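You operate a simulated robot arm through the tools that you are given. There is no shell and no other tool. Be economical: measure what you need, move in short steps, check, and stop when the job is done.

You are at the controls of a simulated two-armed robot. One attempt, no reset.

Task
Hold the colander on the island top steady with one hand and put the white egg in it with the other.

Only the result counts: the job must be done as asked and must still hold three seconds after the hand-in. Knocking over, shifting, dropping, spilling or breaking anything else fails it.

Robot
Two 6-joint arms with two-finger grippers on one trunk, on a base that drives. Base frame: it is fixed to the floor where the robot stands at the start and does not move with it; the origin is under the middle of the robot, x ahead of it, y to its left, z up; the surface under the hand at the start is at about z = 0.9. Readings come in m, rad, newtons and seconds.
The left shoulder is at the start at [0.07, 0.148, 1.321], the right one opposite. With the tool pointing down near the work surface each hand reaches from about 0.56 to 0.72 m from the robot's upright axis, wherever it stands, measured 20 degrees to its own side. Places, roughly: colander [1.75, 0, 1]. Payload 2.45 kg a hand.
The tool frame of a hand sits at the grasp point between the pads (the TCP): z along the fingers, y along the line on which they close. The tips reach 0.03 m beyond it. Largest opening 0.106 m; the body of the gripper starts 0.079 m behind the TCP.
Orientation is told as [roll, pitch, yaw] about the base's x, y, z axes, in that order, counted from this pose: with the fingers straight down and closing along the base's y, the tool's x points along the base's -x, its y along +y and its z along -z.

Tools
- The arms move only by the tool apply_moves. It takes "left_targets", "right_targets" or both (then of equal length, played together; a hand with none holds still); each is a list of rows, each a list of 7 numbers: the turn, a rotation vector about the tool's x, y, z in rad, then the shift along the tool's x, y, z in m, then the finger opening in m, from 0 to 0.106. In form: [[wx, wy, wz, x, y, z, jaw], ...]. A call has 1 to 8 rows; each row shifts and turns the commanded pose from where the row before left it, along the tool's axes as they then stand. Rows are played at 5 a second. More than 0.05 m and 0.15 rad between two rows, or a gripper value outside its range, and nothing of the call is played. Where a pose cannot be reached the arm comes as near as it can. A force on the tool above 40 N (or 10 N above the force at the start of the call, whichever is more), or a blocked arm, ends the call early, and 0.2 s more pass. Each finger travels about 0.072 m/s and halts on what it meets, pressing with about 22 N; the grip force reading is that of the motor and also rises with nothing between the fingers. The clock runs only during rows and for 0.2 s after the last one: add rows that do not move to give the fingers time. The reply holds the time, the measured pose of the TCP, the force on the tool along the base axes, the opening and the grip force, in the units named above and with some noise, with the torque about the TCP (base axes, N m) and any sound that the robot's microphone picked up.
- Cameras (640 x 400 px; columns grow to the right, rows downward): "scene" is now at [0.1104, 0.0052, 1.5145]; the picture's right is [0.17, -0.98, 0.00], its down [-0.91, -0.16, -0.39] and it looks along [0.38, 0.07, -0.92] (base axes); focal length 269 px, centre (320, 200). "left" rides on the left gripper at [0.076, 0.002, -0.106] in its tool frame; the picture's right is [-0.02, 1.00, 0.00], its down [-0.78, -0.02, -0.62] and it looks along [-0.62, -0.01, 0.78] (tool axes); focal length 247 px, centre (320, 200). "right" rides on the right gripper at [0.076, -0.002, -0.106] in its tool frame; the picture's right is [0.02, 1.00, 0.00], its down [-0.78, 0.02, -0.62] and it looks along [-0.62, 0.01, 0.78] (tool axes); focal length 247 px, centre (320, 200). There is no depth. A picture from a camera that has moved, and an enlarged one, comes with that camera's place and axes in the base frame and with its lens. The place of the scene camera against the robot may be out by one fixed shift of up to 0.012 m in any direction.
- capture(camera): a new picture of that camera. No time passes.
- slide_trunk(by): slides the trunk up (or, below 0, down) by that many m; the arms and the scene camera ride with it, the base frame stays. It gives what a move gives, with no picture.
- steer(legs): drives the robot by 1 to 6 legs, each [ahead, left, turn to the left] in m, m and rad, along the robot's own axes; the way and the turn of a leg run together, so that a leg with both is an arc; at most 1.5 m and 3.142 rad a leg. The arms and the cameras ride along, it lands a little off, and it stops where it bumps. It gives what a move gives.
- turn_head(pan, tilt): turns the head with the scene camera to pan (to the left, within 1.501 rad either way) and tilt (down, from -0.506 to 1.204), counted from straight ahead of the robot. It gives what a move gives.
- close_up(camera, box): a new picture of the part [left, top, right, bottom] of that camera's present view, enlarged. No time passes.
- close_job(): hands the job in; it is judged then, once.

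Work in short steps. Places have to be worked out from the pictures, the camera data and where the tool is seen: move nearer, look again, correct. Check each grasp and each placing, and mend what went wrong. You have 120 turns and 100 pictures in all, those below and enlarged ones among them. Open the grippers and draw the arms clear of the work before you hand the job in, unless the task says otherwise; then end with one line.

The tools are called after "Emit:" as a command line: name --argument value ..., lists and objects as JSON in quotes. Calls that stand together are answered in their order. apply_moves: Moves the arms, as the interface text tells. Its arguments: {"type":"object","properties":{"left_targets":{"type":"array","items":{"type":"array","items":{"type":"number"}}},"right_targets":{"type":"array","items":{"type":"array","items":{"type":"number"}}}},"required":[]} The other tools are called the same way: slide_trunk (by) slides the trunk up or down; steer (legs) drives the base; turn_head (pan, tilt) turns the head that bears the scene camera; capture (camera) takes a picture; close_up (camera, box) takes an enlarged picture of a part of a camera's view; close_job () hands the job in.

At the start:

```text
time: 0.0
left_eef_pos: [0.3994, 0.1896, 0.9257]
left_ee_rot: [0.045, -0.001, 0.0]
left_ft_force: [-0.2, 0.7, -0.9]
left_torque: [0.03, -0.01, 0.0]
left_width: 0.1059
left_gripper_force: 0.0
right_eef_pos: [0.4547, -0.1772, 0.9251]
right_ee_rot: [-0.044, 0.004, -0.006]
right_ft_force: [0.5, 0.2, 0.2]
right_torque: [-0.01, -0.02, 0.01]
right_width: 0.1063
right_gripper_force: 0.1
trunk travel left (down, up): [-0.794, 0.146]
robot x, y, heading: [-0.0028, 0.0001, 0.001]
head pan, tilt: [0.175, 1.175]
```

scene: 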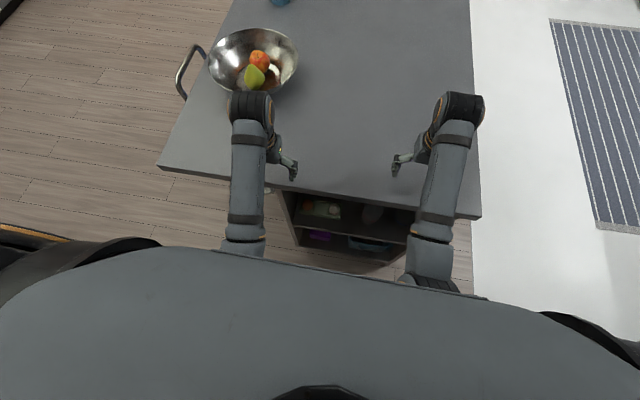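
right: 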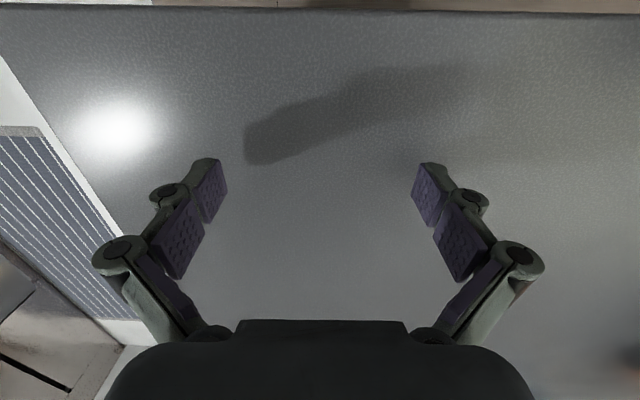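
left: 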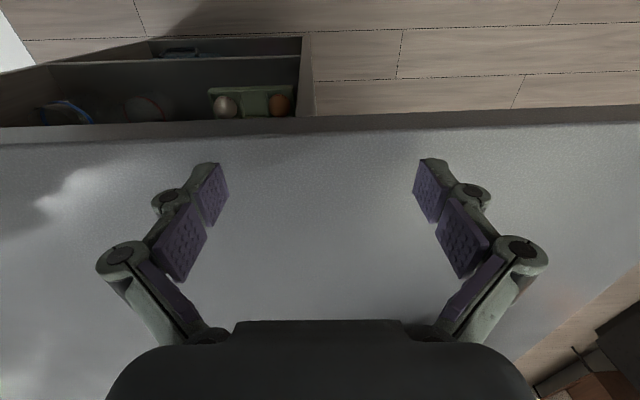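

I'll raise the head to look at the island and find the colander and eggs.

Emit:
turn_head --pan 0 --tilt 0.5

Emit:
capture --camera "scene"

Emit:
close_up --camera "left" --box '[0, 20, 320, 140]'

```text
time: 1.1
left_eef_pos: [0.3991, 0.1918, 0.9263]
left_ee_rot: [0.047, -0.002, 0.0]
left_ft_force: [0.3, 0.3, -0.4]
left_torque: [0.02, 0.01, -0.03]
left_width: 0.1062
left_gripper_force: 0.0
right_eef_pos: [0.4544, -0.178, 0.9257]
right_ee_rot: [-0.047, 0.003, -0.008]
right_ft_force: [0.6, -0.4, 0.2]
right_torque: [0.01, -0.01, -0.03]
right_width: 0.1058
right_gripper_force: 0.1
trunk travel left (down, up): [-0.794, 0.146]
robot x, y, heading: [-0.0033, -0.0005, -0.003]
head pan, tilt: [0.0, 0.499]
```

```text
96 pictures are left
camera scene: at [0.1445, -0.0048, 1.5667], right [0.0, -1.0, 0.0], down [-0.48, 0.0, -0.88], along [0.88, 0.0, -0.48], focal length 269 px, centre (320, 200)
```

scene: 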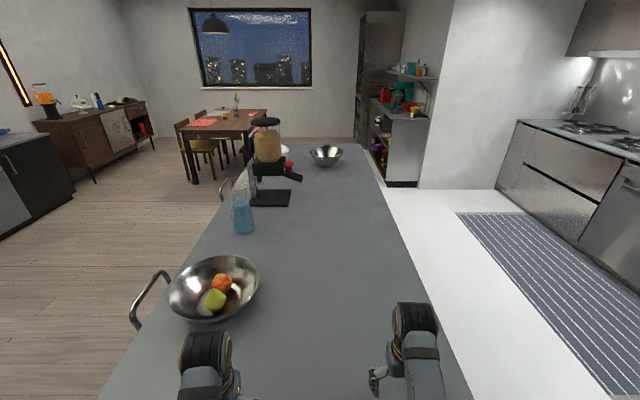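

```text
2.00 times, centred on (160, 80) of left
camera zoom: at [0.3239, 0.187, 1.0329], right [0.02, 1.0, 0.05], down [0.78, -0.05, 0.62], along [0.62, 0.02, -0.78], focal length 494 px, centre (640, 440)
```

zoom: 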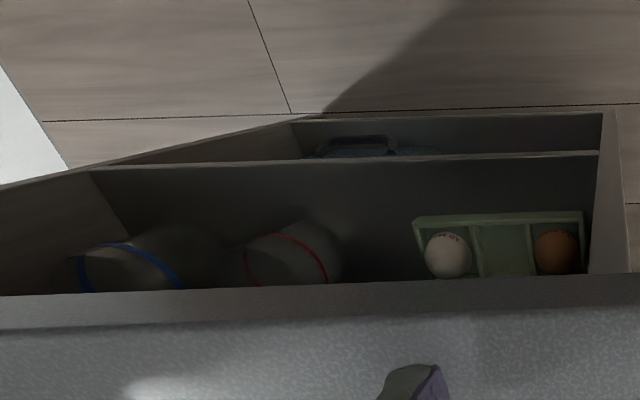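

The eggs sit in a carton on a shelf in the island's near end; the colander is at the far end of the top. I'll back off and look into the shelf.

Emit:
steer --legs '[[-0.6, 0, 0]]'

Emit:
turn_head --pan 0 --tilt 0.6

Emit:
slide_trunk --by -0.3

Emit:
capture --camera "scene"

```text
time: 3.7
left_eef_pos: [-0.0279, 0.1636, 0.9286]
left_ee_rot: [0.05, -0.004, -0.048]
left_ft_force: [-0.9, -0.5, -0.2]
left_torque: [0.01, -0.06, -0.02]
left_width: 0.1061
left_gripper_force: 0.0
right_eef_pos: [0.0101, -0.2102, 0.9267]
right_ee_rot: [-0.048, 0.001, -0.055]
right_ft_force: [-0.8, -0.2, 0.1]
right_torque: [0.02, -0.08, -0.02]
right_width: 0.1061
right_gripper_force: 0.1
trunk travel left (down, up): [-0.794, 0.146]
robot x, y, heading: [-0.4332, -0.0094, -0.05]
head pan, tilt: [0.0, 0.499]
stopped in leg 1: the robot was blocked; the commanded pose is now the measured one
```

```text
time: 4.4
left_eef_pos: [-0.0251, 0.1619, 0.9261]
left_ee_rot: [0.05, -0.003, -0.046]
left_ft_force: [-0.6, -0.4, 0.0]
left_torque: [0.0, 0.02, 0.01]
left_width: 0.1059
left_gripper_force: 0.1
right_eef_pos: [0.0124, -0.2128, 0.9251]
right_ee_rot: [-0.046, 0.003, -0.055]
right_ft_force: [0.8, -0.2, -0.6]
right_torque: [0.03, -0.02, 0.04]
right_width: 0.106
right_gripper_force: 0.0
trunk travel left (down, up): [-0.794, 0.146]
robot x, y, heading: [-0.4309, -0.0106, -0.047]
head pan, tilt: [0.0, 0.6]
```

```text
time: 7.4
left_eef_pos: [-0.0267, 0.1628, 0.6252]
left_ee_rot: [0.048, -0.002, -0.046]
left_ft_force: [0.4, 0.2, 0.0]
left_torque: [-0.02, -0.02, -0.02]
left_width: 0.1063
left_gripper_force: 0.0
right_eef_pos: [0.0128, -0.2114, 0.624]
right_ee_rot: [-0.047, 0.004, -0.056]
right_ft_force: [-0.4, -0.5, 0.4]
right_torque: [-0.01, 0.01, 0.02]
right_width: 0.1061
right_gripper_force: 0.0
trunk travel left (down, up): [-0.494, 0.446]
robot x, y, heading: [-0.4331, -0.008, -0.05]
head pan, tilt: [0.0, 0.6]
```

```text
94 pictures are left
camera scene: at [-0.2915, -0.0218, 1.2577], right [-0.05, -1.0, 0.0], down [-0.56, 0.03, -0.83], along [0.82, -0.04, -0.56], focal length 269 px, centre (320, 200)
```

scene: 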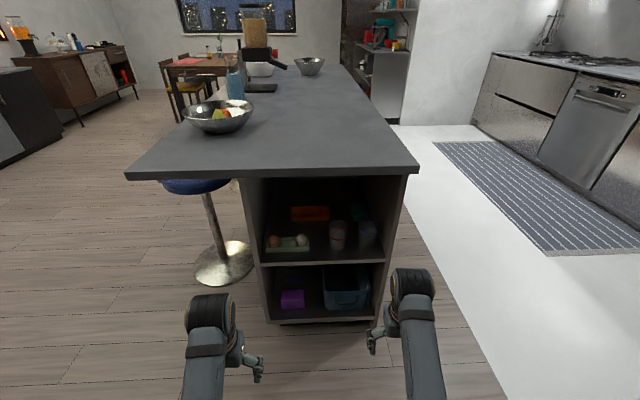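

The shelf is open toward me. I'll enlarge it and also check what I bumped behind later.

Emit:
close_up --camera "scene" --box '[230, 160, 420, 330]'

Emit:
slide_trunk --by -0.3

Emit:
turn_head --pan 0 --tilt 0.45

Emit:
capture --camera "scene"

```text
2.35 times, centred on (325, 245) of scene
camera zoom: at [-0.2915, -0.0218, 1.2577], right [-0.05, -1.0, 0.0], down [-0.56, 0.03, -0.83], along [0.82, -0.04, -0.56], focal length 632 px, centre (308, 94)
```

zoom: 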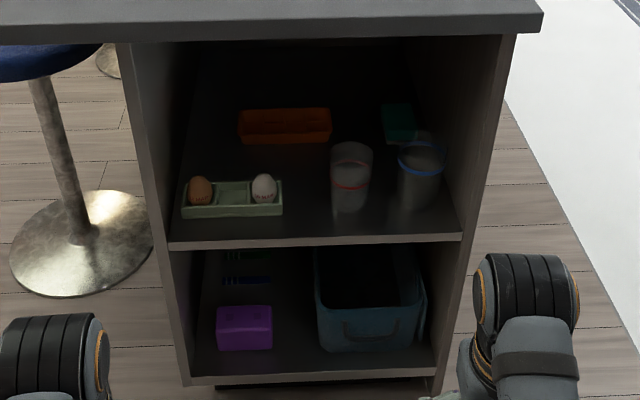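

```text
time: 10.4
left_eef_pos: [-0.0251, 0.1619, 0.3264]
left_ee_rot: [0.049, -0.002, -0.048]
left_ft_force: [-0.6, 0.1, 0.0]
left_torque: [0.01, -0.02, -0.01]
left_width: 0.106
left_gripper_force: 0.1
right_eef_pos: [0.0132, -0.2104, 0.3253]
right_ee_rot: [-0.048, 0.003, -0.056]
right_ft_force: [1.3, 0.0, 0.5]
right_torque: [-0.01, -0.02, -0.04]
right_width: 0.1057
right_gripper_force: 0.1
trunk travel left (down, up): [-0.194, 0.746]
robot x, y, heading: [-0.437, -0.0065, -0.044]
head pan, tilt: [0.0, 0.6]
```

```text
time: 11.1
left_eef_pos: [-0.0256, 0.1622, 0.3259]
left_ee_rot: [0.048, -0.002, -0.048]
left_ft_force: [-0.5, 0.4, 0.2]
left_torque: [0.0, 0.02, -0.02]
left_width: 0.1057
left_gripper_force: 0.0
right_eef_pos: [0.0127, -0.2098, 0.3254]
right_ee_rot: [-0.046, 0.002, -0.056]
right_ft_force: [0.4, -0.9, 0.0]
right_torque: [-0.01, 0.02, -0.01]
right_width: 0.1058
right_gripper_force: 0.1
trunk travel left (down, up): [-0.194, 0.746]
robot x, y, heading: [-0.4347, -0.0124, -0.049]
head pan, tilt: [0.0, 0.45]
```

```text
92 pictures are left
camera scene: at [-0.2879, -0.022, 0.9712], right [-0.05, -1.0, 0.0], down [-0.44, 0.02, -0.9], along [0.9, -0.04, -0.44], focal length 269 px, centre (320, 200)
```

scene: 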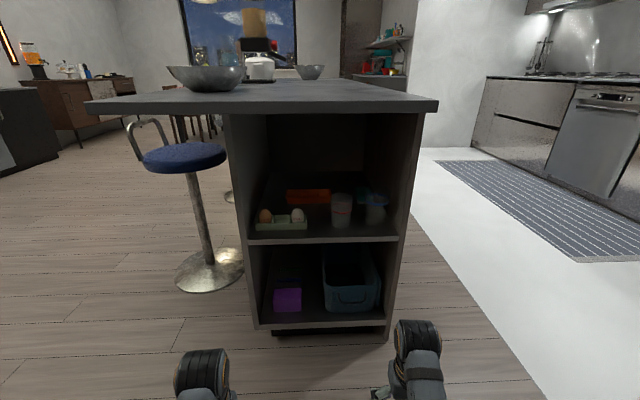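

I'll zoom on the shelf from this lower height to triangulate the egg and the shelf.

Emit:
close_up --camera "scene" --box '[240, 160, 400, 260]'

```text
4.00 times, centred on (320, 210) of scene
camera zoom: at [-0.2879, -0.022, 0.9712], right [-0.05, -1.0, 0.0], down [-0.44, 0.02, -0.9], along [0.9, -0.04, -0.44], focal length 1075 px, centre (320, 160)
```

zoom: 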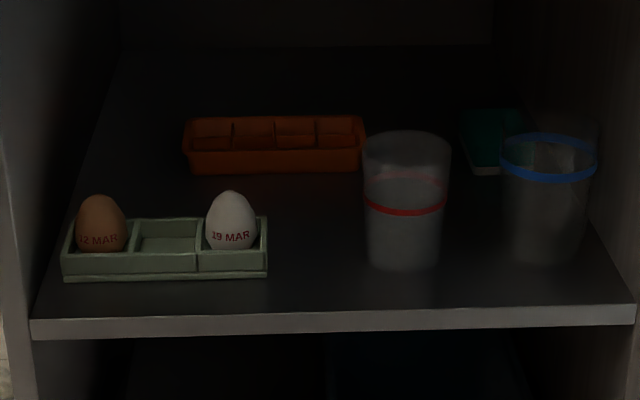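

Egg estimate: about (0.47, 0.015, 0.55), standing upright in the carton. I'll pitch the right hand forward in free space before approaching.

Emit:
apply_moves --right_targets '[[0, -0.149, 0, -0.0208, 0, -0.0235, 0.106], [0, -0.149, 0, -0.0241, 0, -0.0202, 0.106], [0, -0.149, 0, -0.0269, 0, -0.0163, 0.106], [0, -0.149, 0, -0.0289, 0, -0.0121, 0.106], [0, -0.149, 0, -0.0304, 0, -0.0076, 0.106], [0, -0.149, 0, -0.0313, 0, -0.003, 0.106], [0, -0.149, 0, -0.0314, 0, 0.0017, 0.106], [0, -0.149, 0, -0.0308, 0, 0.0063, 0.106]]'

Emit:
capture --camera "right"

Emit:
capture --camera "scene"

```text
time: 12.9
left_eef_pos: [-0.0249, 0.161, 0.3255]
left_ee_rot: [0.049, -0.002, -0.049]
left_ft_force: [0.3, 0.2, 0.1]
left_torque: [0.01, 0.02, 0.05]
left_width: 0.1061
left_gripper_force: 0.0
right_eef_pos: [0.1806, -0.2335, 0.5083]
right_ee_rot: [-0.336, -1.17, 0.245]
right_ft_force: [0.3, 0.6, -0.1]
right_torque: [-0.01, -0.01, -0.02]
right_width: 0.1061
right_gripper_force: 0.0
trunk travel left (down, up): [-0.194, 0.746]
robot x, y, heading: [-0.4318, -0.0115, -0.045]
head pan, tilt: [0.0, 0.45]
```

```text
90 pictures are left
camera right: at [0.0533, -0.2306, 0.4752], right [0.06, 0.99, -0.15], down [-0.28, 0.16, 0.95], along [0.96, -0.01, 0.28], focal length 247 px, centre (320, 200)
```

right: 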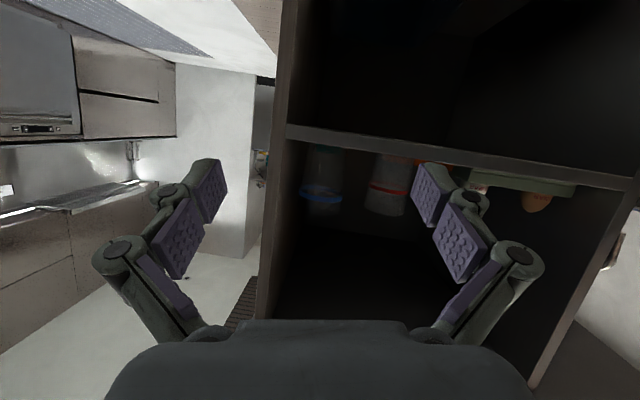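

```text
89 pictures are left
camera scene: at [-0.2879, -0.022, 0.9712], right [-0.05, -1.0, 0.0], down [-0.43, 0.02, -0.9], along [0.9, -0.04, -0.44], focal length 269 px, centre (320, 200)
```

scene: 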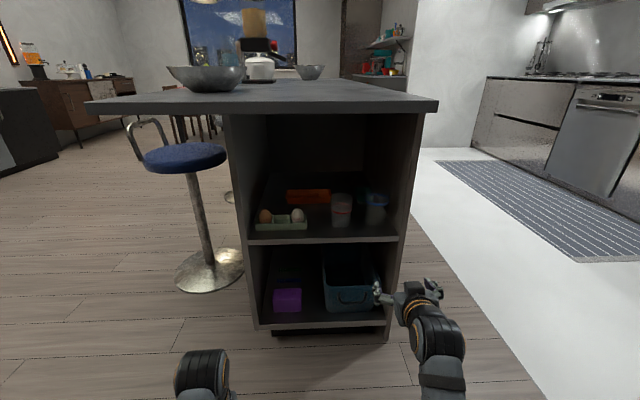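

The hand is at 23° below horizontal with slight roll. I'll fix the roll, drive to line the right hand with the egg, raise a bit and look.

Emit:
apply_moves --right_targets '[[0, 0, 0.145, 0, 0, 0, 0.106], [0, 0, 0, 0, 0, 0, 0.106]]'

Emit:
steer --legs '[[0.06, 0, 0], [0, 0.22, 0.045]]'

Emit:
slide_trunk --by 0.12

Emit:
capture --camera "right"

Emit:
capture --camera "scene"

```text
time: 13.5
left_eef_pos: [-0.0264, 0.162, 0.3257]
left_ee_rot: [0.05, 0.0, -0.046]
left_ft_force: [0.3, -0.3, -0.7]
left_torque: [-0.02, -0.03, -0.01]
left_width: 0.1059
left_gripper_force: 0.0
right_eef_pos: [0.18, -0.2326, 0.5068]
right_ee_rot: [0.023, -1.193, -0.141]
right_ft_force: [1.4, 0.5, 0.5]
right_torque: [0.0, -0.04, -0.02]
right_width: 0.1059
right_gripper_force: 0.1
trunk travel left (down, up): [-0.194, 0.746]
robot x, y, heading: [-0.4337, -0.0095, -0.051]
head pan, tilt: [0.0, 0.45]
```

```text
time: 15.7
left_eef_pos: [0.0291, 0.4023, 0.3259]
left_ee_rot: [0.048, -0.004, 0.001]
left_ft_force: [0.0, 0.3, 0.9]
left_torque: [0.03, 0.0, 0.01]
left_width: 0.1059
left_gripper_force: 0.0
right_eef_pos: [0.2559, 0.017, 0.5084]
right_ee_rot: [0.018, -1.194, -0.089]
right_ft_force: [0.5, 0.3, -0.1]
right_torque: [0.0, 0.0, 0.02]
right_width: 0.1057
right_gripper_force: 0.0
trunk travel left (down, up): [-0.194, 0.746]
robot x, y, heading: [-0.3634, 0.2122, 0.006]
head pan, tilt: [0.0, 0.45]
```

```text
time: 17.2
left_eef_pos: [0.0308, 0.4025, 0.4458]
left_ee_rot: [0.05, -0.002, 0.001]
left_ft_force: [-0.1, 0.0, 0.0]
left_torque: [-0.02, 0.01, 0.04]
left_width: 0.1061
left_gripper_force: 0.1
right_eef_pos: [0.2548, 0.0159, 0.6287]
right_ee_rot: [0.015, -1.195, -0.084]
right_ft_force: [0.1, 0.5, 0.2]
right_torque: [-0.03, 0.01, 0.02]
right_width: 0.1058
right_gripper_force: 0.0
trunk travel left (down, up): [-0.314, 0.626]
robot x, y, heading: [-0.3682, 0.2107, 0.002]
head pan, tilt: [0.0, 0.45]
```

```text
88 pictures are left
camera right: at [0.1281, 0.0236, 0.5945], right [0.06, 1.0, -0.02], down [-0.29, 0.03, 0.96], along [0.96, -0.06, 0.29], focal length 247 px, centre (320, 200)
```

right: 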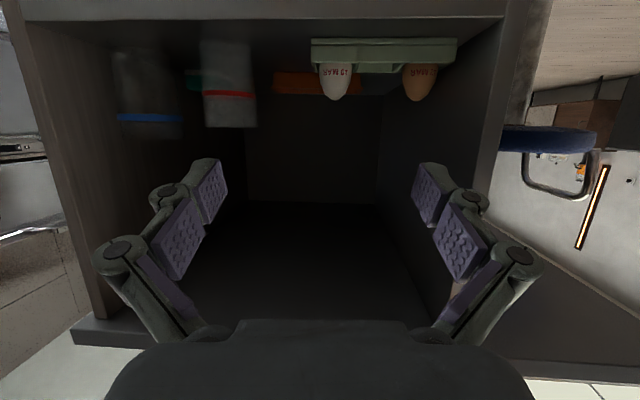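

```text
87 pictures are left
camera scene: at [-0.2234, 0.2051, 1.0912], right [0.0, -1.0, 0.0], down [-0.44, 0.0, -0.9], along [0.9, 0.0, -0.44], focal length 269 px, centre (320, 200)
```

scene: 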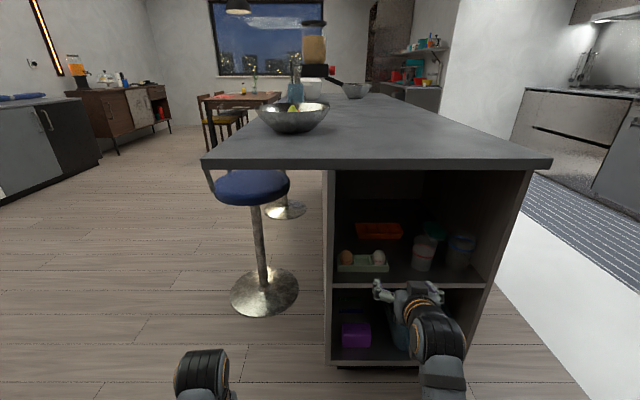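

Hand camera shows the egg near (0.468, 0.02), tip z≈0.565, carton rim z≈0.532, shelf z≈0.507. I'll level the fingers further and take out the yaw, then look again.

Emit:
apply_moves --right_targets '[[-0.03, -0.13, 0, 0, 0, 0, 0.106], [-0.03, -0.13, 0, 0, 0, 0, 0.106], [0, 0, 0, 0, 0, 0, 0.106]]'

Emit:
steer --legs '[[0.08, 0, 0]]'

Emit:
capture --camera "right"

```text
time: 18.0
left_eef_pos: [0.0301, 0.4019, 0.4456]
left_ee_rot: [0.05, -0.002, 0.002]
left_ft_force: [0.4, 0.6, 0.0]
left_torque: [0.0, 0.0, 0.01]
left_width: 0.1061
left_gripper_force: 0.1
right_eef_pos: [0.2555, 0.0152, 0.6286]
right_ee_rot: [0.197, -1.455, -0.207]
right_ft_force: [0.5, -0.6, 0.0]
right_torque: [0.03, -0.03, -0.03]
right_width: 0.1061
right_gripper_force: 0.0
trunk travel left (down, up): [-0.314, 0.626]
robot x, y, heading: [-0.3705, 0.2087, 0.0]
head pan, tilt: [0.0, 0.45]
```

```text
time: 19.1
left_eef_pos: [0.1106, 0.4012, 0.4448]
left_ee_rot: [0.049, 0.0, 0.002]
left_ft_force: [0.4, -0.1, 0.6]
left_torque: [0.02, 0.02, 0.0]
left_width: 0.106
left_gripper_force: 0.1
right_eef_pos: [0.336, 0.0153, 0.6274]
right_ee_rot: [0.185, -1.451, -0.201]
right_ft_force: [0.4, 0.9, 0.3]
right_torque: [0.03, 0.01, 0.03]
right_width: 0.106
right_gripper_force: 0.1
trunk travel left (down, up): [-0.314, 0.626]
robot x, y, heading: [-0.2895, 0.2127, -0.005]
head pan, tilt: [0.0, 0.45]
```

```text
86 pictures are left
camera right: at [0.2202, 0.0172, 0.5627], right [0.01, 1.0, 0.0], down [-0.53, 0.01, 0.85], along [0.85, -0.01, 0.53], focal length 247 px, centre (320, 200)
```

right: 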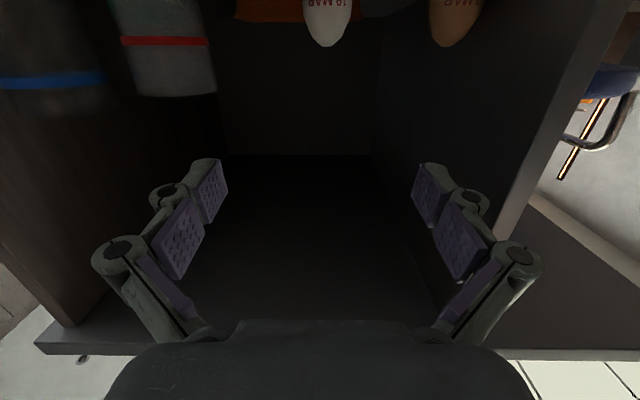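

Consistent estimate: egg at (0.467, 0.020), tip z≈0.563. I'll narrow the jaws to 0.075, nudge 5 mm left, and drive in above the egg.

Emit:
apply_moves --right_targets '[[0, 0, 0, 0, 0.005, 0, 0.075], [0, 0, 0, 0, 0, 0, 0.075], [0, 0, 0, 0, 0, 0, 0.075]]'

Emit:
steer --legs '[[0.1, 0, 0]]'

Emit:
capture --camera "right"

Emit:
turn_head --pan -0.2 --tilt 0.6

Emit:
capture --camera "scene"

```text
time: 19.9
left_eef_pos: [0.1092, 0.4017, 0.4457]
left_ee_rot: [0.05, -0.002, 0.003]
left_ft_force: [-0.2, -0.4, 0.3]
left_torque: [0.0, -0.01, -0.03]
left_width: 0.1059
left_gripper_force: 0.0
right_eef_pos: [0.334, 0.0209, 0.6285]
right_ee_rot: [0.185, -1.453, -0.197]
right_ft_force: [-0.5, -0.6, 0.1]
right_torque: [-0.02, 0.04, 0.01]
right_width: 0.0748
right_gripper_force: 0.0
trunk travel left (down, up): [-0.314, 0.626]
robot x, y, heading: [-0.2892, 0.2064, 0.004]
head pan, tilt: [0.0, 0.45]
```

```text
time: 21.1
left_eef_pos: [0.2098, 0.4006, 0.4454]
left_ee_rot: [0.052, 0.001, 0.001]
left_ft_force: [1.1, -0.6, -0.5]
left_torque: [-0.02, 0.0, -0.01]
left_width: 0.1062
left_gripper_force: 0.1
right_eef_pos: [0.4347, 0.0208, 0.6279]
right_ee_rot: [0.186, -1.452, -0.198]
right_ft_force: [0.8, 0.2, 0.3]
right_torque: [-0.03, -0.01, 0.0]
right_width: 0.0749
right_gripper_force: 0.0
trunk travel left (down, up): [-0.314, 0.626]
robot x, y, heading: [-0.1875, 0.2127, -0.001]
head pan, tilt: [0.0, 0.45]
```

```text
85 pictures are left
camera right: at [0.3205, 0.0223, 0.5629], right [0.01, 1.0, 0.0], down [-0.53, 0.01, 0.85], along [0.85, -0.01, 0.53], focal length 247 px, centre (320, 200)
```

right: 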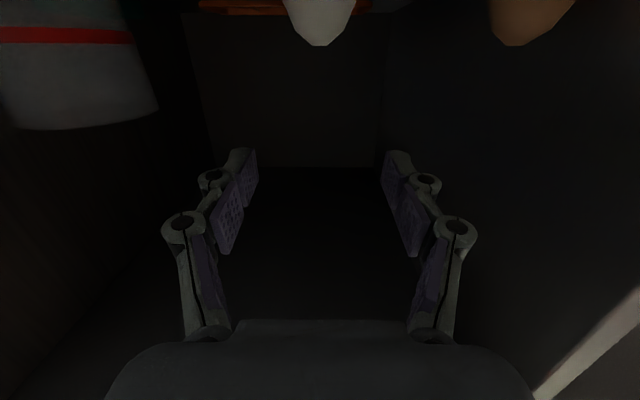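

```text
time: 21.8
left_eef_pos: [0.2096, 0.401, 0.4458]
left_ee_rot: [0.05, -0.001, 0.001]
left_ft_force: [-1.5, -0.4, 0.4]
left_torque: [-0.01, 0.0, 0.06]
left_width: 0.106
left_gripper_force: 0.0
right_eef_pos: [0.4351, 0.021, 0.6287]
right_ee_rot: [0.183, -1.453, -0.196]
right_ft_force: [0.5, -0.5, -0.5]
right_torque: [0.0, 0.0, 0.05]
right_width: 0.0749
right_gripper_force: 0.1
trunk travel left (down, up): [-0.314, 0.626]
robot x, y, heading: [-0.1867, 0.2082, -0.001]
head pan, tilt: [-0.201, 0.6]
```

```text
84 pictures are left
camera scene: at [-0.0492, 0.1874, 1.0777], right [-0.2, -0.98, 0.0], down [-0.55, 0.11, -0.83], along [0.81, -0.16, -0.56], focal length 269 px, centre (320, 200)
```

scene: 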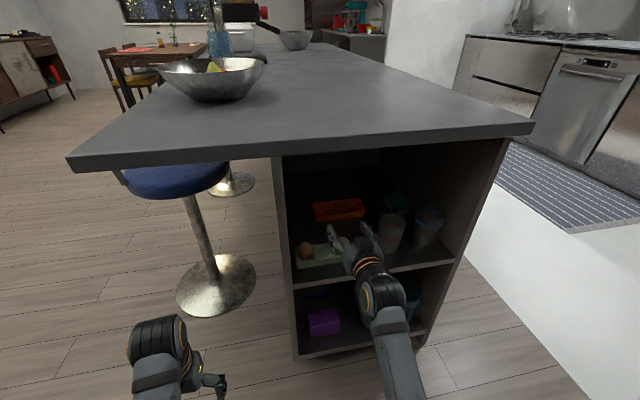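

Alignment is good (egg y≈0.0203 vs hand 0.0207). I'll advance 2 cm, then lower the trunk 5 cm and check.

Emit:
apply_moves --right_targets '[[0, 0, 0, 0, 0, 0.02, 0.075], [0, 0, 0, 0, 0, 0, 0.075]]'

Emit:
slide_trunk --by -0.05

Emit:
capture --camera "right"

Emit:
close_up --camera "scene" --box '[280, 190, 440, 290]'

```text
time: 22.4
left_eef_pos: [0.2089, 0.4015, 0.4455]
left_ee_rot: [0.05, 0.0, 0.001]
left_ft_force: [-0.3, -0.2, -0.2]
left_torque: [-0.04, 0.0, 0.01]
left_width: 0.1058
left_gripper_force: 0.0
right_eef_pos: [0.4532, 0.0194, 0.6261]
right_ee_rot: [0.187, -1.454, -0.201]
right_ft_force: [-0.3, -0.3, -0.1]
right_torque: [0.01, -0.01, -0.02]
right_width: 0.075
right_gripper_force: 0.1
trunk travel left (down, up): [-0.314, 0.626]
robot x, y, heading: [-0.1869, 0.2106, 0.002]
head pan, tilt: [-0.201, 0.6]
```

```text
time: 23.3
left_eef_pos: [0.2093, 0.4014, 0.3963]
left_ee_rot: [0.051, -0.002, -0.001]
left_ft_force: [0.6, -0.2, -0.1]
left_torque: [-0.03, 0.0, 0.01]
left_width: 0.1061
left_gripper_force: 0.1
right_eef_pos: [0.4535, 0.0196, 0.5766]
right_ee_rot: [0.186, -1.451, -0.199]
right_ft_force: [0.3, 0.7, 1.1]
right_torque: [0.02, 0.01, 0.04]
right_width: 0.0749
right_gripper_force: 0.1
trunk travel left (down, up): [-0.264, 0.676]
robot x, y, heading: [-0.1869, 0.2105, 0.001]
head pan, tilt: [-0.201, 0.6]
```

```text
83 pictures are left
camera right: at [0.3394, 0.0216, 0.5107], right [0.01, 1.0, 0.0], down [-0.53, 0.01, 0.85], along [0.85, -0.01, 0.53], focal length 247 px, centre (320, 200)
```

right: 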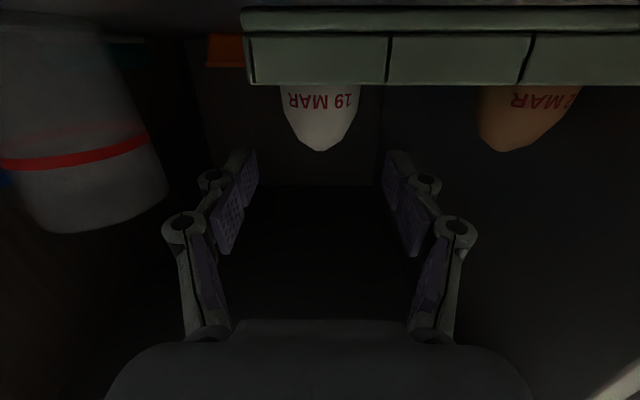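

```text
4.00 times, centred on (360, 240) of scene
camera zoom: at [-0.0494, 0.1874, 1.0277], right [-0.2, -0.98, 0.0], down [-0.55, 0.11, -0.83], along [0.81, -0.16, -0.56], focal length 1075 px, centre (160, 40)
```

zoom: 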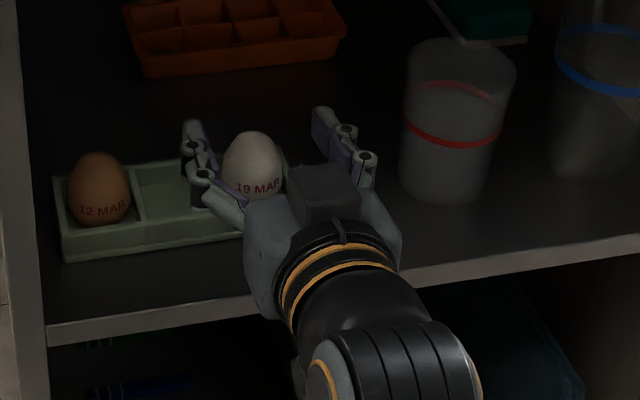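

Rim is at about z 0.525, equator near 0.533; jaws straddle the egg evenly. I'll lower 3.1 cm to TCP z≈0.545 and look once more before closing.

Emit:
slide_trunk --by -0.031

Emit:
capture --camera "right"

Emit:
close_up --camera "scene" --box '[280, 180, 440, 280]'

```text
time: 24.1
left_eef_pos: [0.2097, 0.4005, 0.3647]
left_ee_rot: [0.051, -0.002, -0.001]
left_ft_force: [1.4, 0.2, 1.4]
left_torque: [0.01, -0.01, 0.02]
left_width: 0.1058
left_gripper_force: 0.2
right_eef_pos: [0.4531, 0.019, 0.5454]
right_ee_rot: [0.187, -1.453, -0.201]
right_ft_force: [-0.1, 0.9, -0.3]
right_torque: [-0.03, -0.01, 0.01]
right_width: 0.0747
right_gripper_force: 0.1
trunk travel left (down, up): [-0.233, 0.707]
robot x, y, heading: [-0.1906, 0.211, 0.001]
head pan, tilt: [-0.201, 0.6]
```

```text
81 pictures are left
camera right: at [0.3394, 0.0216, 0.4797], right [0.01, 1.0, 0.0], down [-0.53, 0.01, 0.85], along [0.85, -0.01, 0.53], focal length 247 px, centre (320, 200)
```

right: 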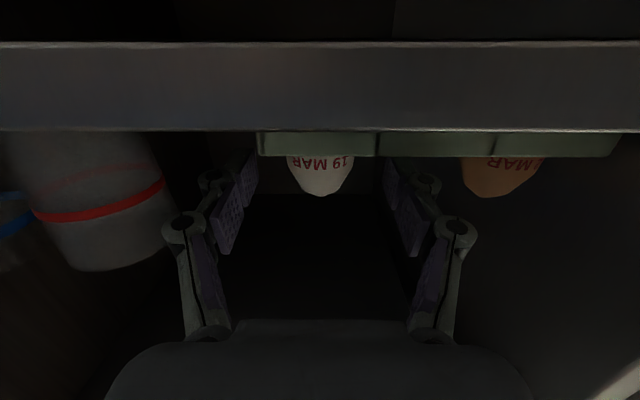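

```text
4.00 times, centred on (360, 230) of scene
camera zoom: at [-0.0494, 0.1874, 0.9967], right [-0.2, -0.98, 0.0], down [-0.55, 0.11, -0.83], along [0.81, -0.16, -0.56], focal length 1075 px, centre (160, 80)
```

zoom: 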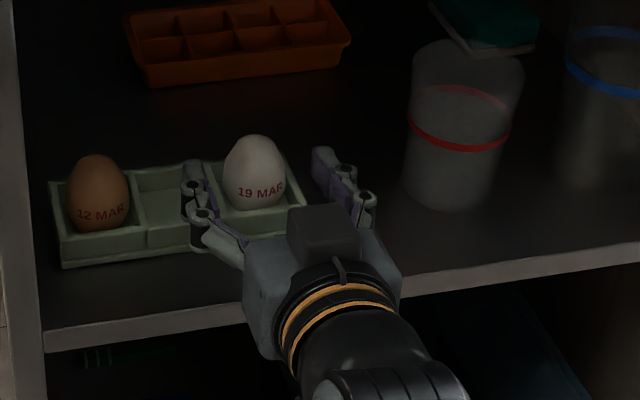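

Fingers sit roughly a centimetre above the rim, so I'll lower 5 mm more and close on the egg.

Emit:
slide_trunk --by -0.005

Emit:
apply_moves --right_targets '[[0, 0, 0, 0, 0.0005, 0, 0.055], [0, 0, 0, 0, 0, 0, 0.045], [0, 0, 0, 0, 0, 0, 0.038], [0, 0, 0, 0, 0, 0, 0.032], [0, 0, 0, 0, 0, 0, 0.032]]'

Emit:
capture --camera "right"

Emit:
close_up --camera "scene" --box '[280, 180, 440, 280]'

```text
time: 24.6
left_eef_pos: [0.2101, 0.4015, 0.3598]
left_ee_rot: [0.053, -0.001, 0.001]
left_ft_force: [0.8, 0.0, 0.3]
left_torque: [0.0, 0.0, 0.02]
left_width: 0.106
left_gripper_force: 0.0
right_eef_pos: [0.4532, 0.0184, 0.54]
right_ee_rot: [0.188, -1.45, -0.2]
right_ft_force: [-0.2, 0.8, 0.1]
right_torque: [0.01, 0.01, 0.01]
right_width: 0.0749
right_gripper_force: 0.0
trunk travel left (down, up): [-0.228, 0.712]
robot x, y, heading: [-0.1898, 0.2097, 0.005]
head pan, tilt: [-0.201, 0.6]
```

```text
time: 25.8
left_eef_pos: [0.2107, 0.402, 0.3601]
left_ee_rot: [0.05, -0.001, 0.0]
left_ft_force: [0.4, 0.4, -0.5]
left_torque: [-0.01, 0.01, -0.01]
left_width: 0.1059
left_gripper_force: 0.1
right_eef_pos: [0.4537, 0.0216, 0.5412]
right_ee_rot: [0.189, -1.455, -0.203]
right_ft_force: [0.3, -0.4, 1.5]
right_torque: [0.01, -0.03, -0.03]
right_width: 0.0406
right_gripper_force: 10.4
trunk travel left (down, up): [-0.228, 0.712]
robot x, y, heading: [-0.1878, 0.2091, 0.0]
head pan, tilt: [-0.201, 0.6]
```

```text
79 pictures are left
camera right: at [0.3392, 0.0225, 0.4753], right [0.01, 1.0, 0.0], down [-0.53, 0.01, 0.85], along [0.85, -0.01, 0.53], focal length 247 px, centre (320, 200)
```

right: 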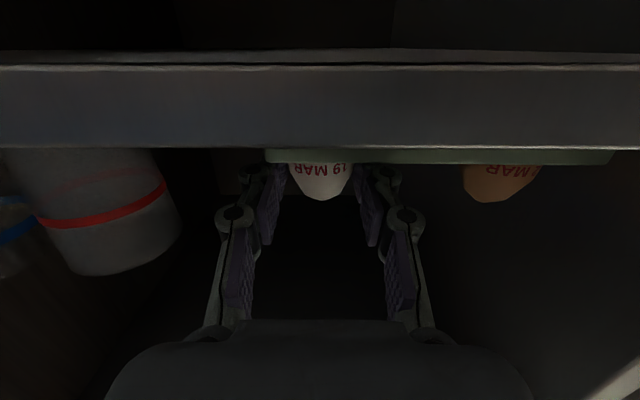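

```text
4.00 times, centred on (360, 230) of scene
camera zoom: at [-0.0494, 0.1875, 0.9917], right [-0.2, -0.98, 0.0], down [-0.55, 0.11, -0.83], along [0.81, -0.16, -0.56], focal length 1075 px, centre (160, 80)
```

zoom: 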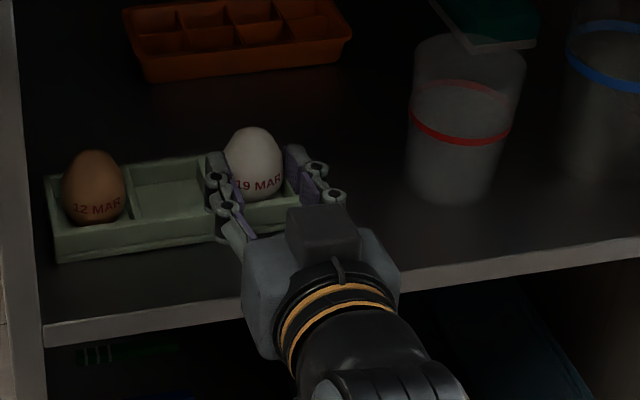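

Gripped at 0.0406 m with 10 N. I'll lift 3 cm and check that only the egg comes.

Emit:
slide_trunk --by 0.03

Emit:
close_up --camera "scene" --box '[280, 180, 440, 280]'

Emit:
capture --camera "right"

```text
time: 26.6
left_eef_pos: [0.2085, 0.4017, 0.3897]
left_ee_rot: [0.05, -0.001, -0.001]
left_ft_force: [1.2, 0.7, -0.4]
left_torque: [0.02, 0.01, 0.01]
left_width: 0.1059
left_gripper_force: 0.0
right_eef_pos: [0.4536, 0.0193, 0.57]
right_ee_rot: [0.185, -1.452, -0.198]
right_ft_force: [0.5, -0.6, 0.2]
right_torque: [0.0, 0.04, -0.01]
right_width: 0.0319
right_gripper_force: 0.2
trunk travel left (down, up): [-0.258, 0.682]
robot x, y, heading: [-0.1891, 0.2084, -0.001]
head pan, tilt: [-0.201, 0.6]
```

```text
4.00 times, centred on (360, 230) of scene
camera zoom: at [-0.049, 0.1874, 1.0217], right [-0.2, -0.98, 0.0], down [-0.55, 0.11, -0.82], along [0.81, -0.16, -0.57], focal length 1075 px, centre (160, 80)
```

zoom: 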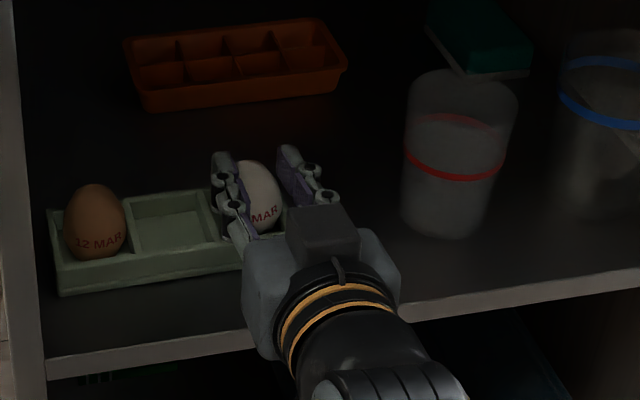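

```text
76 pictures are left
camera right: at [0.3393, 0.0223, 0.5047], right [0.01, 1.0, 0.0], down [-0.53, 0.01, 0.85], along [0.85, -0.01, 0.53], focal length 247 px, centre (320, 200)
```

right: 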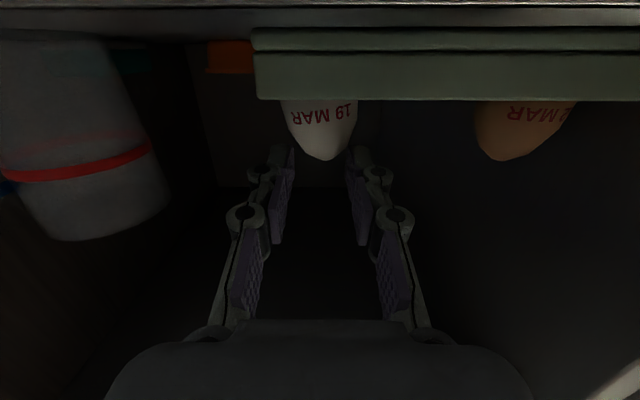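

The grip slipped off: re-triangulating gives egg x≈0.478, so only the finger ends were on it. I'll open, advance 18 mm, and lower to TCP z≈0.537.

Emit:
apply_moves --right_targets '[[0, 0, 0, 0, 0, 0, 0.06], [0, 0, 0, 0, 0, 0, 0.075], [0, 0, 0, 0, 0.001, 0.009, 0.075], [0, 0, 0, 0, 0, 0.009, 0.075], [0, 0, 0, 0, 0, 0, 0.075]]'

Emit:
capture --camera "right"

Emit:
close_up --camera "scene" --box '[280, 180, 440, 280]'

```text
time: 27.8
left_eef_pos: [0.2103, 0.4015, 0.3909]
left_ee_rot: [0.052, -0.003, -0.001]
left_ft_force: [0.2, 0.4, 0.4]
left_torque: [0.0, 0.01, 0.0]
left_width: 0.1062
left_gripper_force: 0.1
right_eef_pos: [0.4719, 0.0218, 0.5693]
right_ee_rot: [0.183, -1.452, -0.2]
right_ft_force: [0.2, 0.2, 0.7]
right_torque: [-0.03, 0.0, -0.01]
right_width: 0.0752
right_gripper_force: 0.1
trunk travel left (down, up): [-0.258, 0.682]
robot x, y, heading: [-0.1892, 0.2061, 0.0]
head pan, tilt: [-0.201, 0.6]
```

```text
75 pictures are left
camera right: at [0.3574, 0.0232, 0.5037], right [0.01, 1.0, 0.0], down [-0.53, 0.01, 0.85], along [0.85, -0.01, 0.53], focal length 247 px, centre (320, 200)
```

right: 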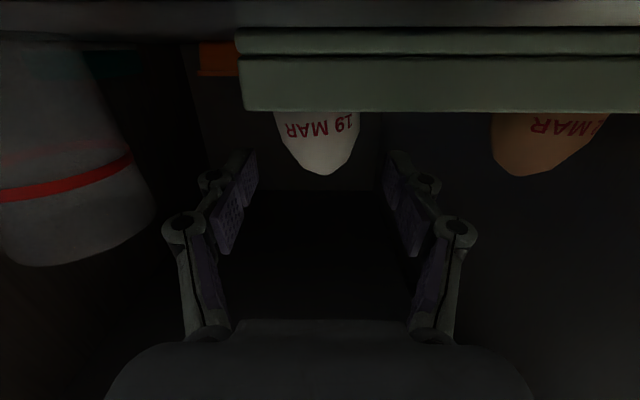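

```text
4.00 times, centred on (360, 230) of scene
camera zoom: at [-0.0492, 0.1874, 1.0217], right [-0.2, -0.98, 0.0], down [-0.55, 0.11, -0.82], along [0.81, -0.16, -0.57], focal length 1075 px, centre (160, 80)
```

zoom: 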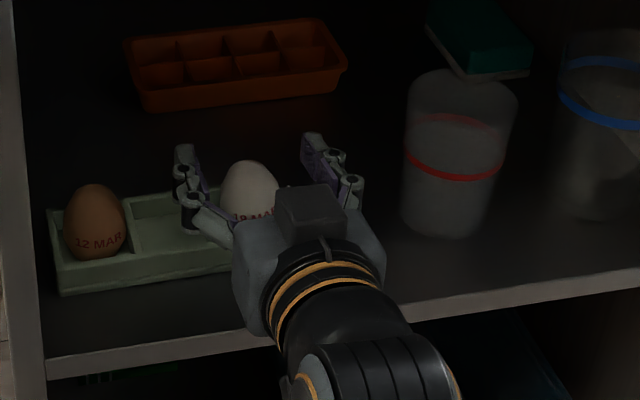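

Lowering 3 cm to TCP z≈0.539, then closing firmly.

Emit:
slide_trunk --by -0.03

Emit:
capture --camera "right"

Emit:
close_up --camera "scene" --box '[280, 180, 440, 280]'

```text
time: 28.5
left_eef_pos: [0.2098, 0.4007, 0.3598]
left_ee_rot: [0.051, -0.002, 0.001]
left_ft_force: [-0.1, 0.7, -0.1]
left_torque: [0.02, 0.01, 0.03]
left_width: 0.106
left_gripper_force: 0.0
right_eef_pos: [0.4718, 0.0214, 0.5381]
right_ee_rot: [0.186, -1.453, -0.197]
right_ft_force: [-0.3, -0.4, -0.3]
right_torque: [0.03, 0.02, -0.01]
right_width: 0.075
right_gripper_force: 0.0
trunk travel left (down, up): [-0.228, 0.712]
robot x, y, heading: [-0.1888, 0.2097, -0.001]
head pan, tilt: [-0.201, 0.6]
```

```text
73 pictures are left
camera right: at [0.3572, 0.0233, 0.4737], right [0.01, 1.0, 0.0], down [-0.53, 0.01, 0.85], along [0.85, -0.01, 0.53], focal length 247 px, centre (320, 200)
```

right: 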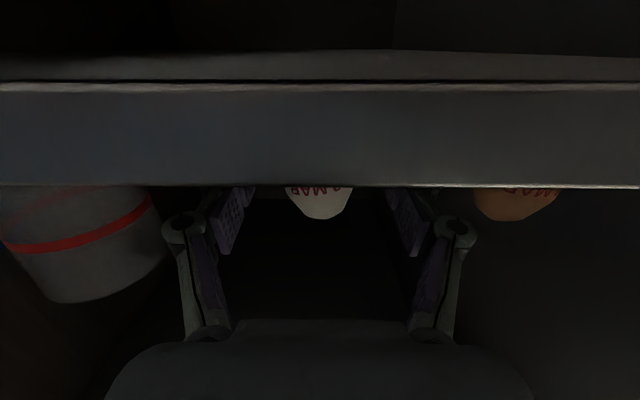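

```text
4.00 times, centred on (360, 230) of scene
camera zoom: at [-0.0494, 0.1874, 0.9917], right [-0.2, -0.98, 0.0], down [-0.55, 0.11, -0.83], along [0.81, -0.16, -0.56], focal length 1075 px, centre (160, 80)
```

zoom: 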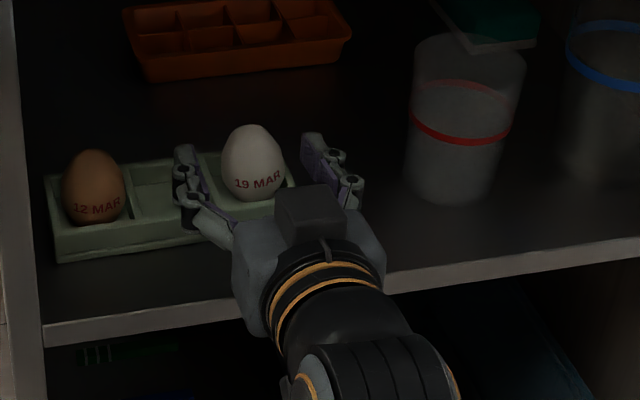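

No contact and centred; closing in steps to a firm grip.

Emit:
apply_moves --right_targets '[[0, 0, 0, 0, 0, 0, 0.055], [0, 0, 0, 0, 0, 0, 0.045], [0, 0, 0, 0, 0, 0, 0.04], [0, 0, 0, 0, 0, 0, 0.035], [0, 0, 0, 0, 0, 0, 0.025], [0, 0, 0, 0, 0, 0, 0.015], [0, 0, 0, 0, 0, 0, 0.015]]'

Emit:
slide_trunk --by 0.015

Emit:
close_up --camera "scene" --box '[280, 180, 440, 280]'

Emit:
capture --camera "right"

```text
time: 30.1
left_eef_pos: [0.2094, 0.4014, 0.3594]
left_ee_rot: [0.052, -0.001, 0.0]
left_ft_force: [-0.1, -0.3, -0.5]
left_torque: [0.01, 0.03, 0.0]
left_width: 0.1061
left_gripper_force: 0.0
right_eef_pos: [0.471, 0.0221, 0.5398]
right_ee_rot: [0.185, -1.453, -0.199]
right_ft_force: [1.6, -1.7, 2.5]
right_torque: [-0.08, -0.05, -0.1]
right_width: 0.0437
right_gripper_force: 22.2
trunk travel left (down, up): [-0.228, 0.712]
robot x, y, heading: [-0.1895, 0.2083, -0.003]
head pan, tilt: [-0.201, 0.6]
```

```text
time: 30.7
left_eef_pos: [0.2091, 0.4014, 0.3747]
left_ee_rot: [0.051, -0.003, -0.001]
left_ft_force: [0.4, -0.1, 0.2]
left_torque: [-0.02, -0.02, 0.01]
left_width: 0.1061
left_gripper_force: 0.0
right_eef_pos: [0.4723, 0.0201, 0.5543]
right_ee_rot: [0.186, -1.452, -0.199]
right_ft_force: [0.7, 0.1, -0.9]
right_torque: [0.01, 0.0, -0.01]
right_width: 0.0397
right_gripper_force: 22.1
trunk travel left (down, up): [-0.243, 0.697]
robot x, y, heading: [-0.184, 0.2098, 0.0]
head pan, tilt: [-0.201, 0.6]
```

```text
4.00 times, centred on (360, 230) of scene
camera zoom: at [-0.0489, 0.1874, 1.0066], right [-0.2, -0.98, 0.0], down [-0.55, 0.11, -0.82], along [0.81, -0.16, -0.57], focal length 1075 px, centre (160, 80)
```

zoom: 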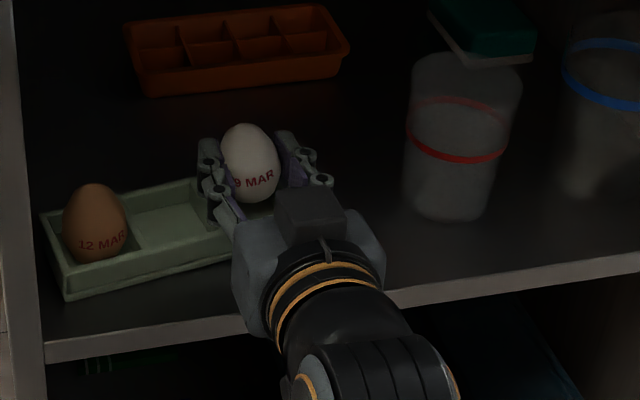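

```text
70 pictures are left
camera right: at [0.3573, 0.0233, 0.4882], right [0.01, 1.0, 0.0], down [-0.53, 0.01, 0.85], along [0.85, -0.01, 0.53], focal length 247 px, centre (320, 200)
```

right: 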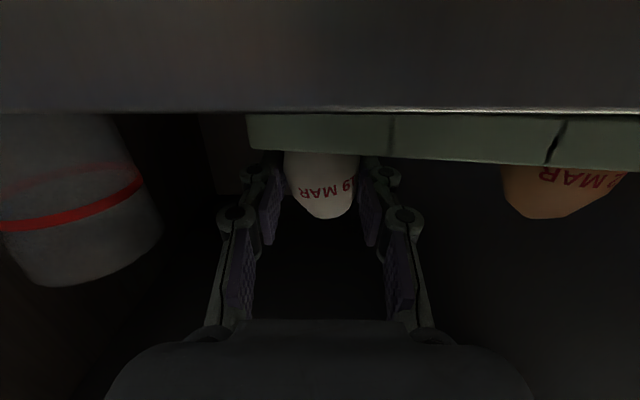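

The egg is up, though the carton has turned a little. I'll lift another 3 cm and inspect whether the carton is free.

Emit:
slide_trunk --by 0.035

Emit:
close_up --camera "scene" --box '[280, 180, 440, 280]'

Emit:
capture --camera "right"

```text
time: 31.5
left_eef_pos: [0.2093, 0.4009, 0.4094]
left_ee_rot: [0.05, 0.0, 0.001]
left_ft_force: [-0.5, -0.4, 0.4]
left_torque: [-0.02, 0.04, -0.01]
left_width: 0.1061
left_gripper_force: 0.1
right_eef_pos: [0.4719, 0.0203, 0.5879]
right_ee_rot: [0.185, -1.452, -0.199]
right_ft_force: [-0.1, 0.9, -0.2]
right_torque: [-0.02, -0.03, -0.02]
right_width: 0.0392
right_gripper_force: 22.2
trunk travel left (down, up): [-0.278, 0.662]
robot x, y, heading: [-0.1945, 0.2122, 0.0]
head pan, tilt: [-0.201, 0.6]
```

```text
4.00 times, centred on (360, 230) of scene
camera zoom: at [-0.0489, 0.1873, 1.0416], right [-0.2, -0.98, 0.0], down [-0.55, 0.11, -0.82], along [0.81, -0.16, -0.57], focal length 1075 px, centre (160, 80)
```

zoom: 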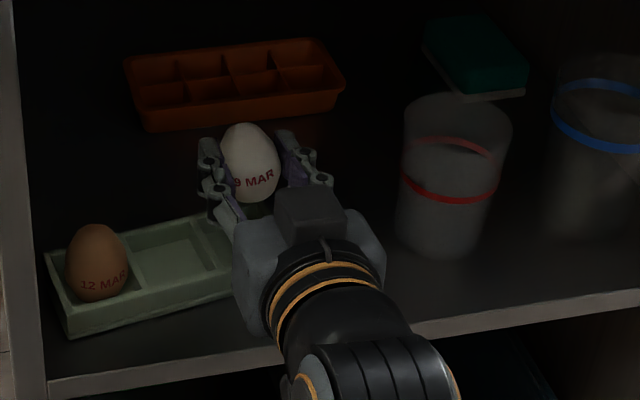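

```text
68 pictures are left
camera right: at [0.3574, 0.0233, 0.5234], right [0.01, 1.0, 0.0], down [-0.53, 0.01, 0.85], along [0.85, -0.01, 0.53], focal length 247 px, centre (320, 200)
```

right: 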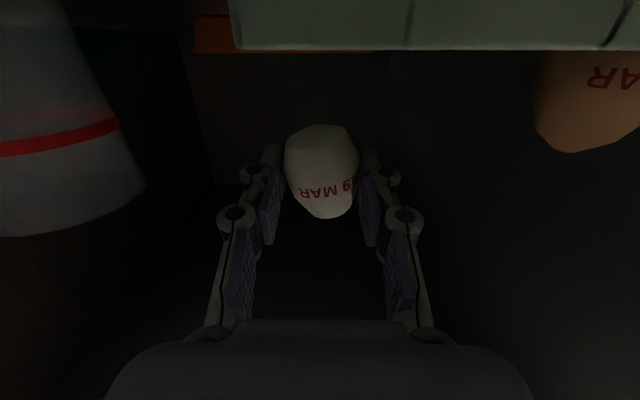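

The egg is firmly held (0.039 m, 22 N). I'll back out and view the carton's displacement.

Emit:
steer --legs '[[-0.17, 0, 0]]'

Emit:
close_up --camera "scene" --box '[260, 150, 500, 300]'

Emit:
capture --camera "right"

```text
time: 33.0
left_eef_pos: [0.0399, 0.4006, 0.4099]
left_ee_rot: [0.051, -0.003, -0.002]
left_ft_force: [-0.1, -0.4, 1.0]
left_torque: [0.03, 0.0, 0.06]
left_width: 0.1062
left_gripper_force: 0.1
right_eef_pos: [0.3007, 0.0198, 0.5895]
right_ee_rot: [0.187, -1.453, -0.206]
right_ft_force: [-0.4, 0.2, 0.0]
right_torque: [-0.02, -0.01, 0.01]
right_width: 0.039
right_gripper_force: 21.4
trunk travel left (down, up): [-0.278, 0.662]
robot x, y, heading: [-0.3616, 0.2116, -0.003]
head pan, tilt: [-0.201, 0.6]
```

```text
2.67 times, centred on (380, 225) of scene
camera zoom: at [-0.2194, 0.1872, 1.0417], right [-0.2, -0.98, 0.0], down [-0.55, 0.11, -0.83], along [0.81, -0.17, -0.56], focal length 716 px, centre (160, 133)
```

zoom: 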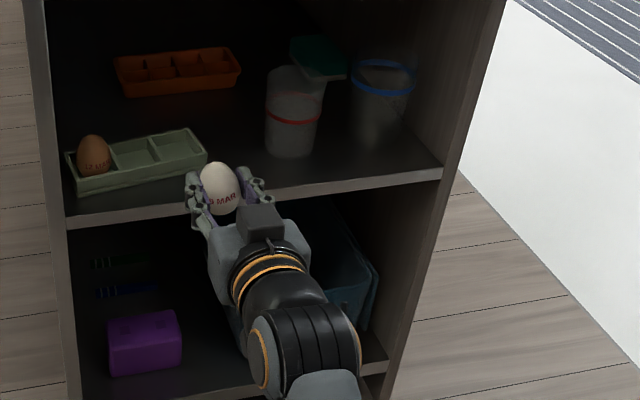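

```text
66 pictures are left
camera right: at [0.1866, 0.0217, 0.5238], right [0.02, 1.0, 0.0], down [-0.53, 0.01, 0.85], along [0.85, -0.01, 0.53], focal length 247 px, centre (320, 200)
```

right: 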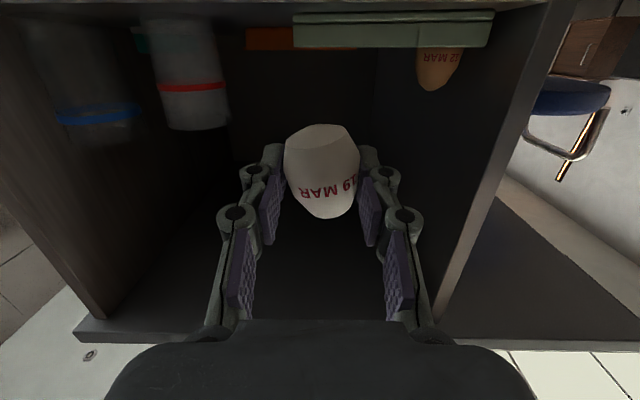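

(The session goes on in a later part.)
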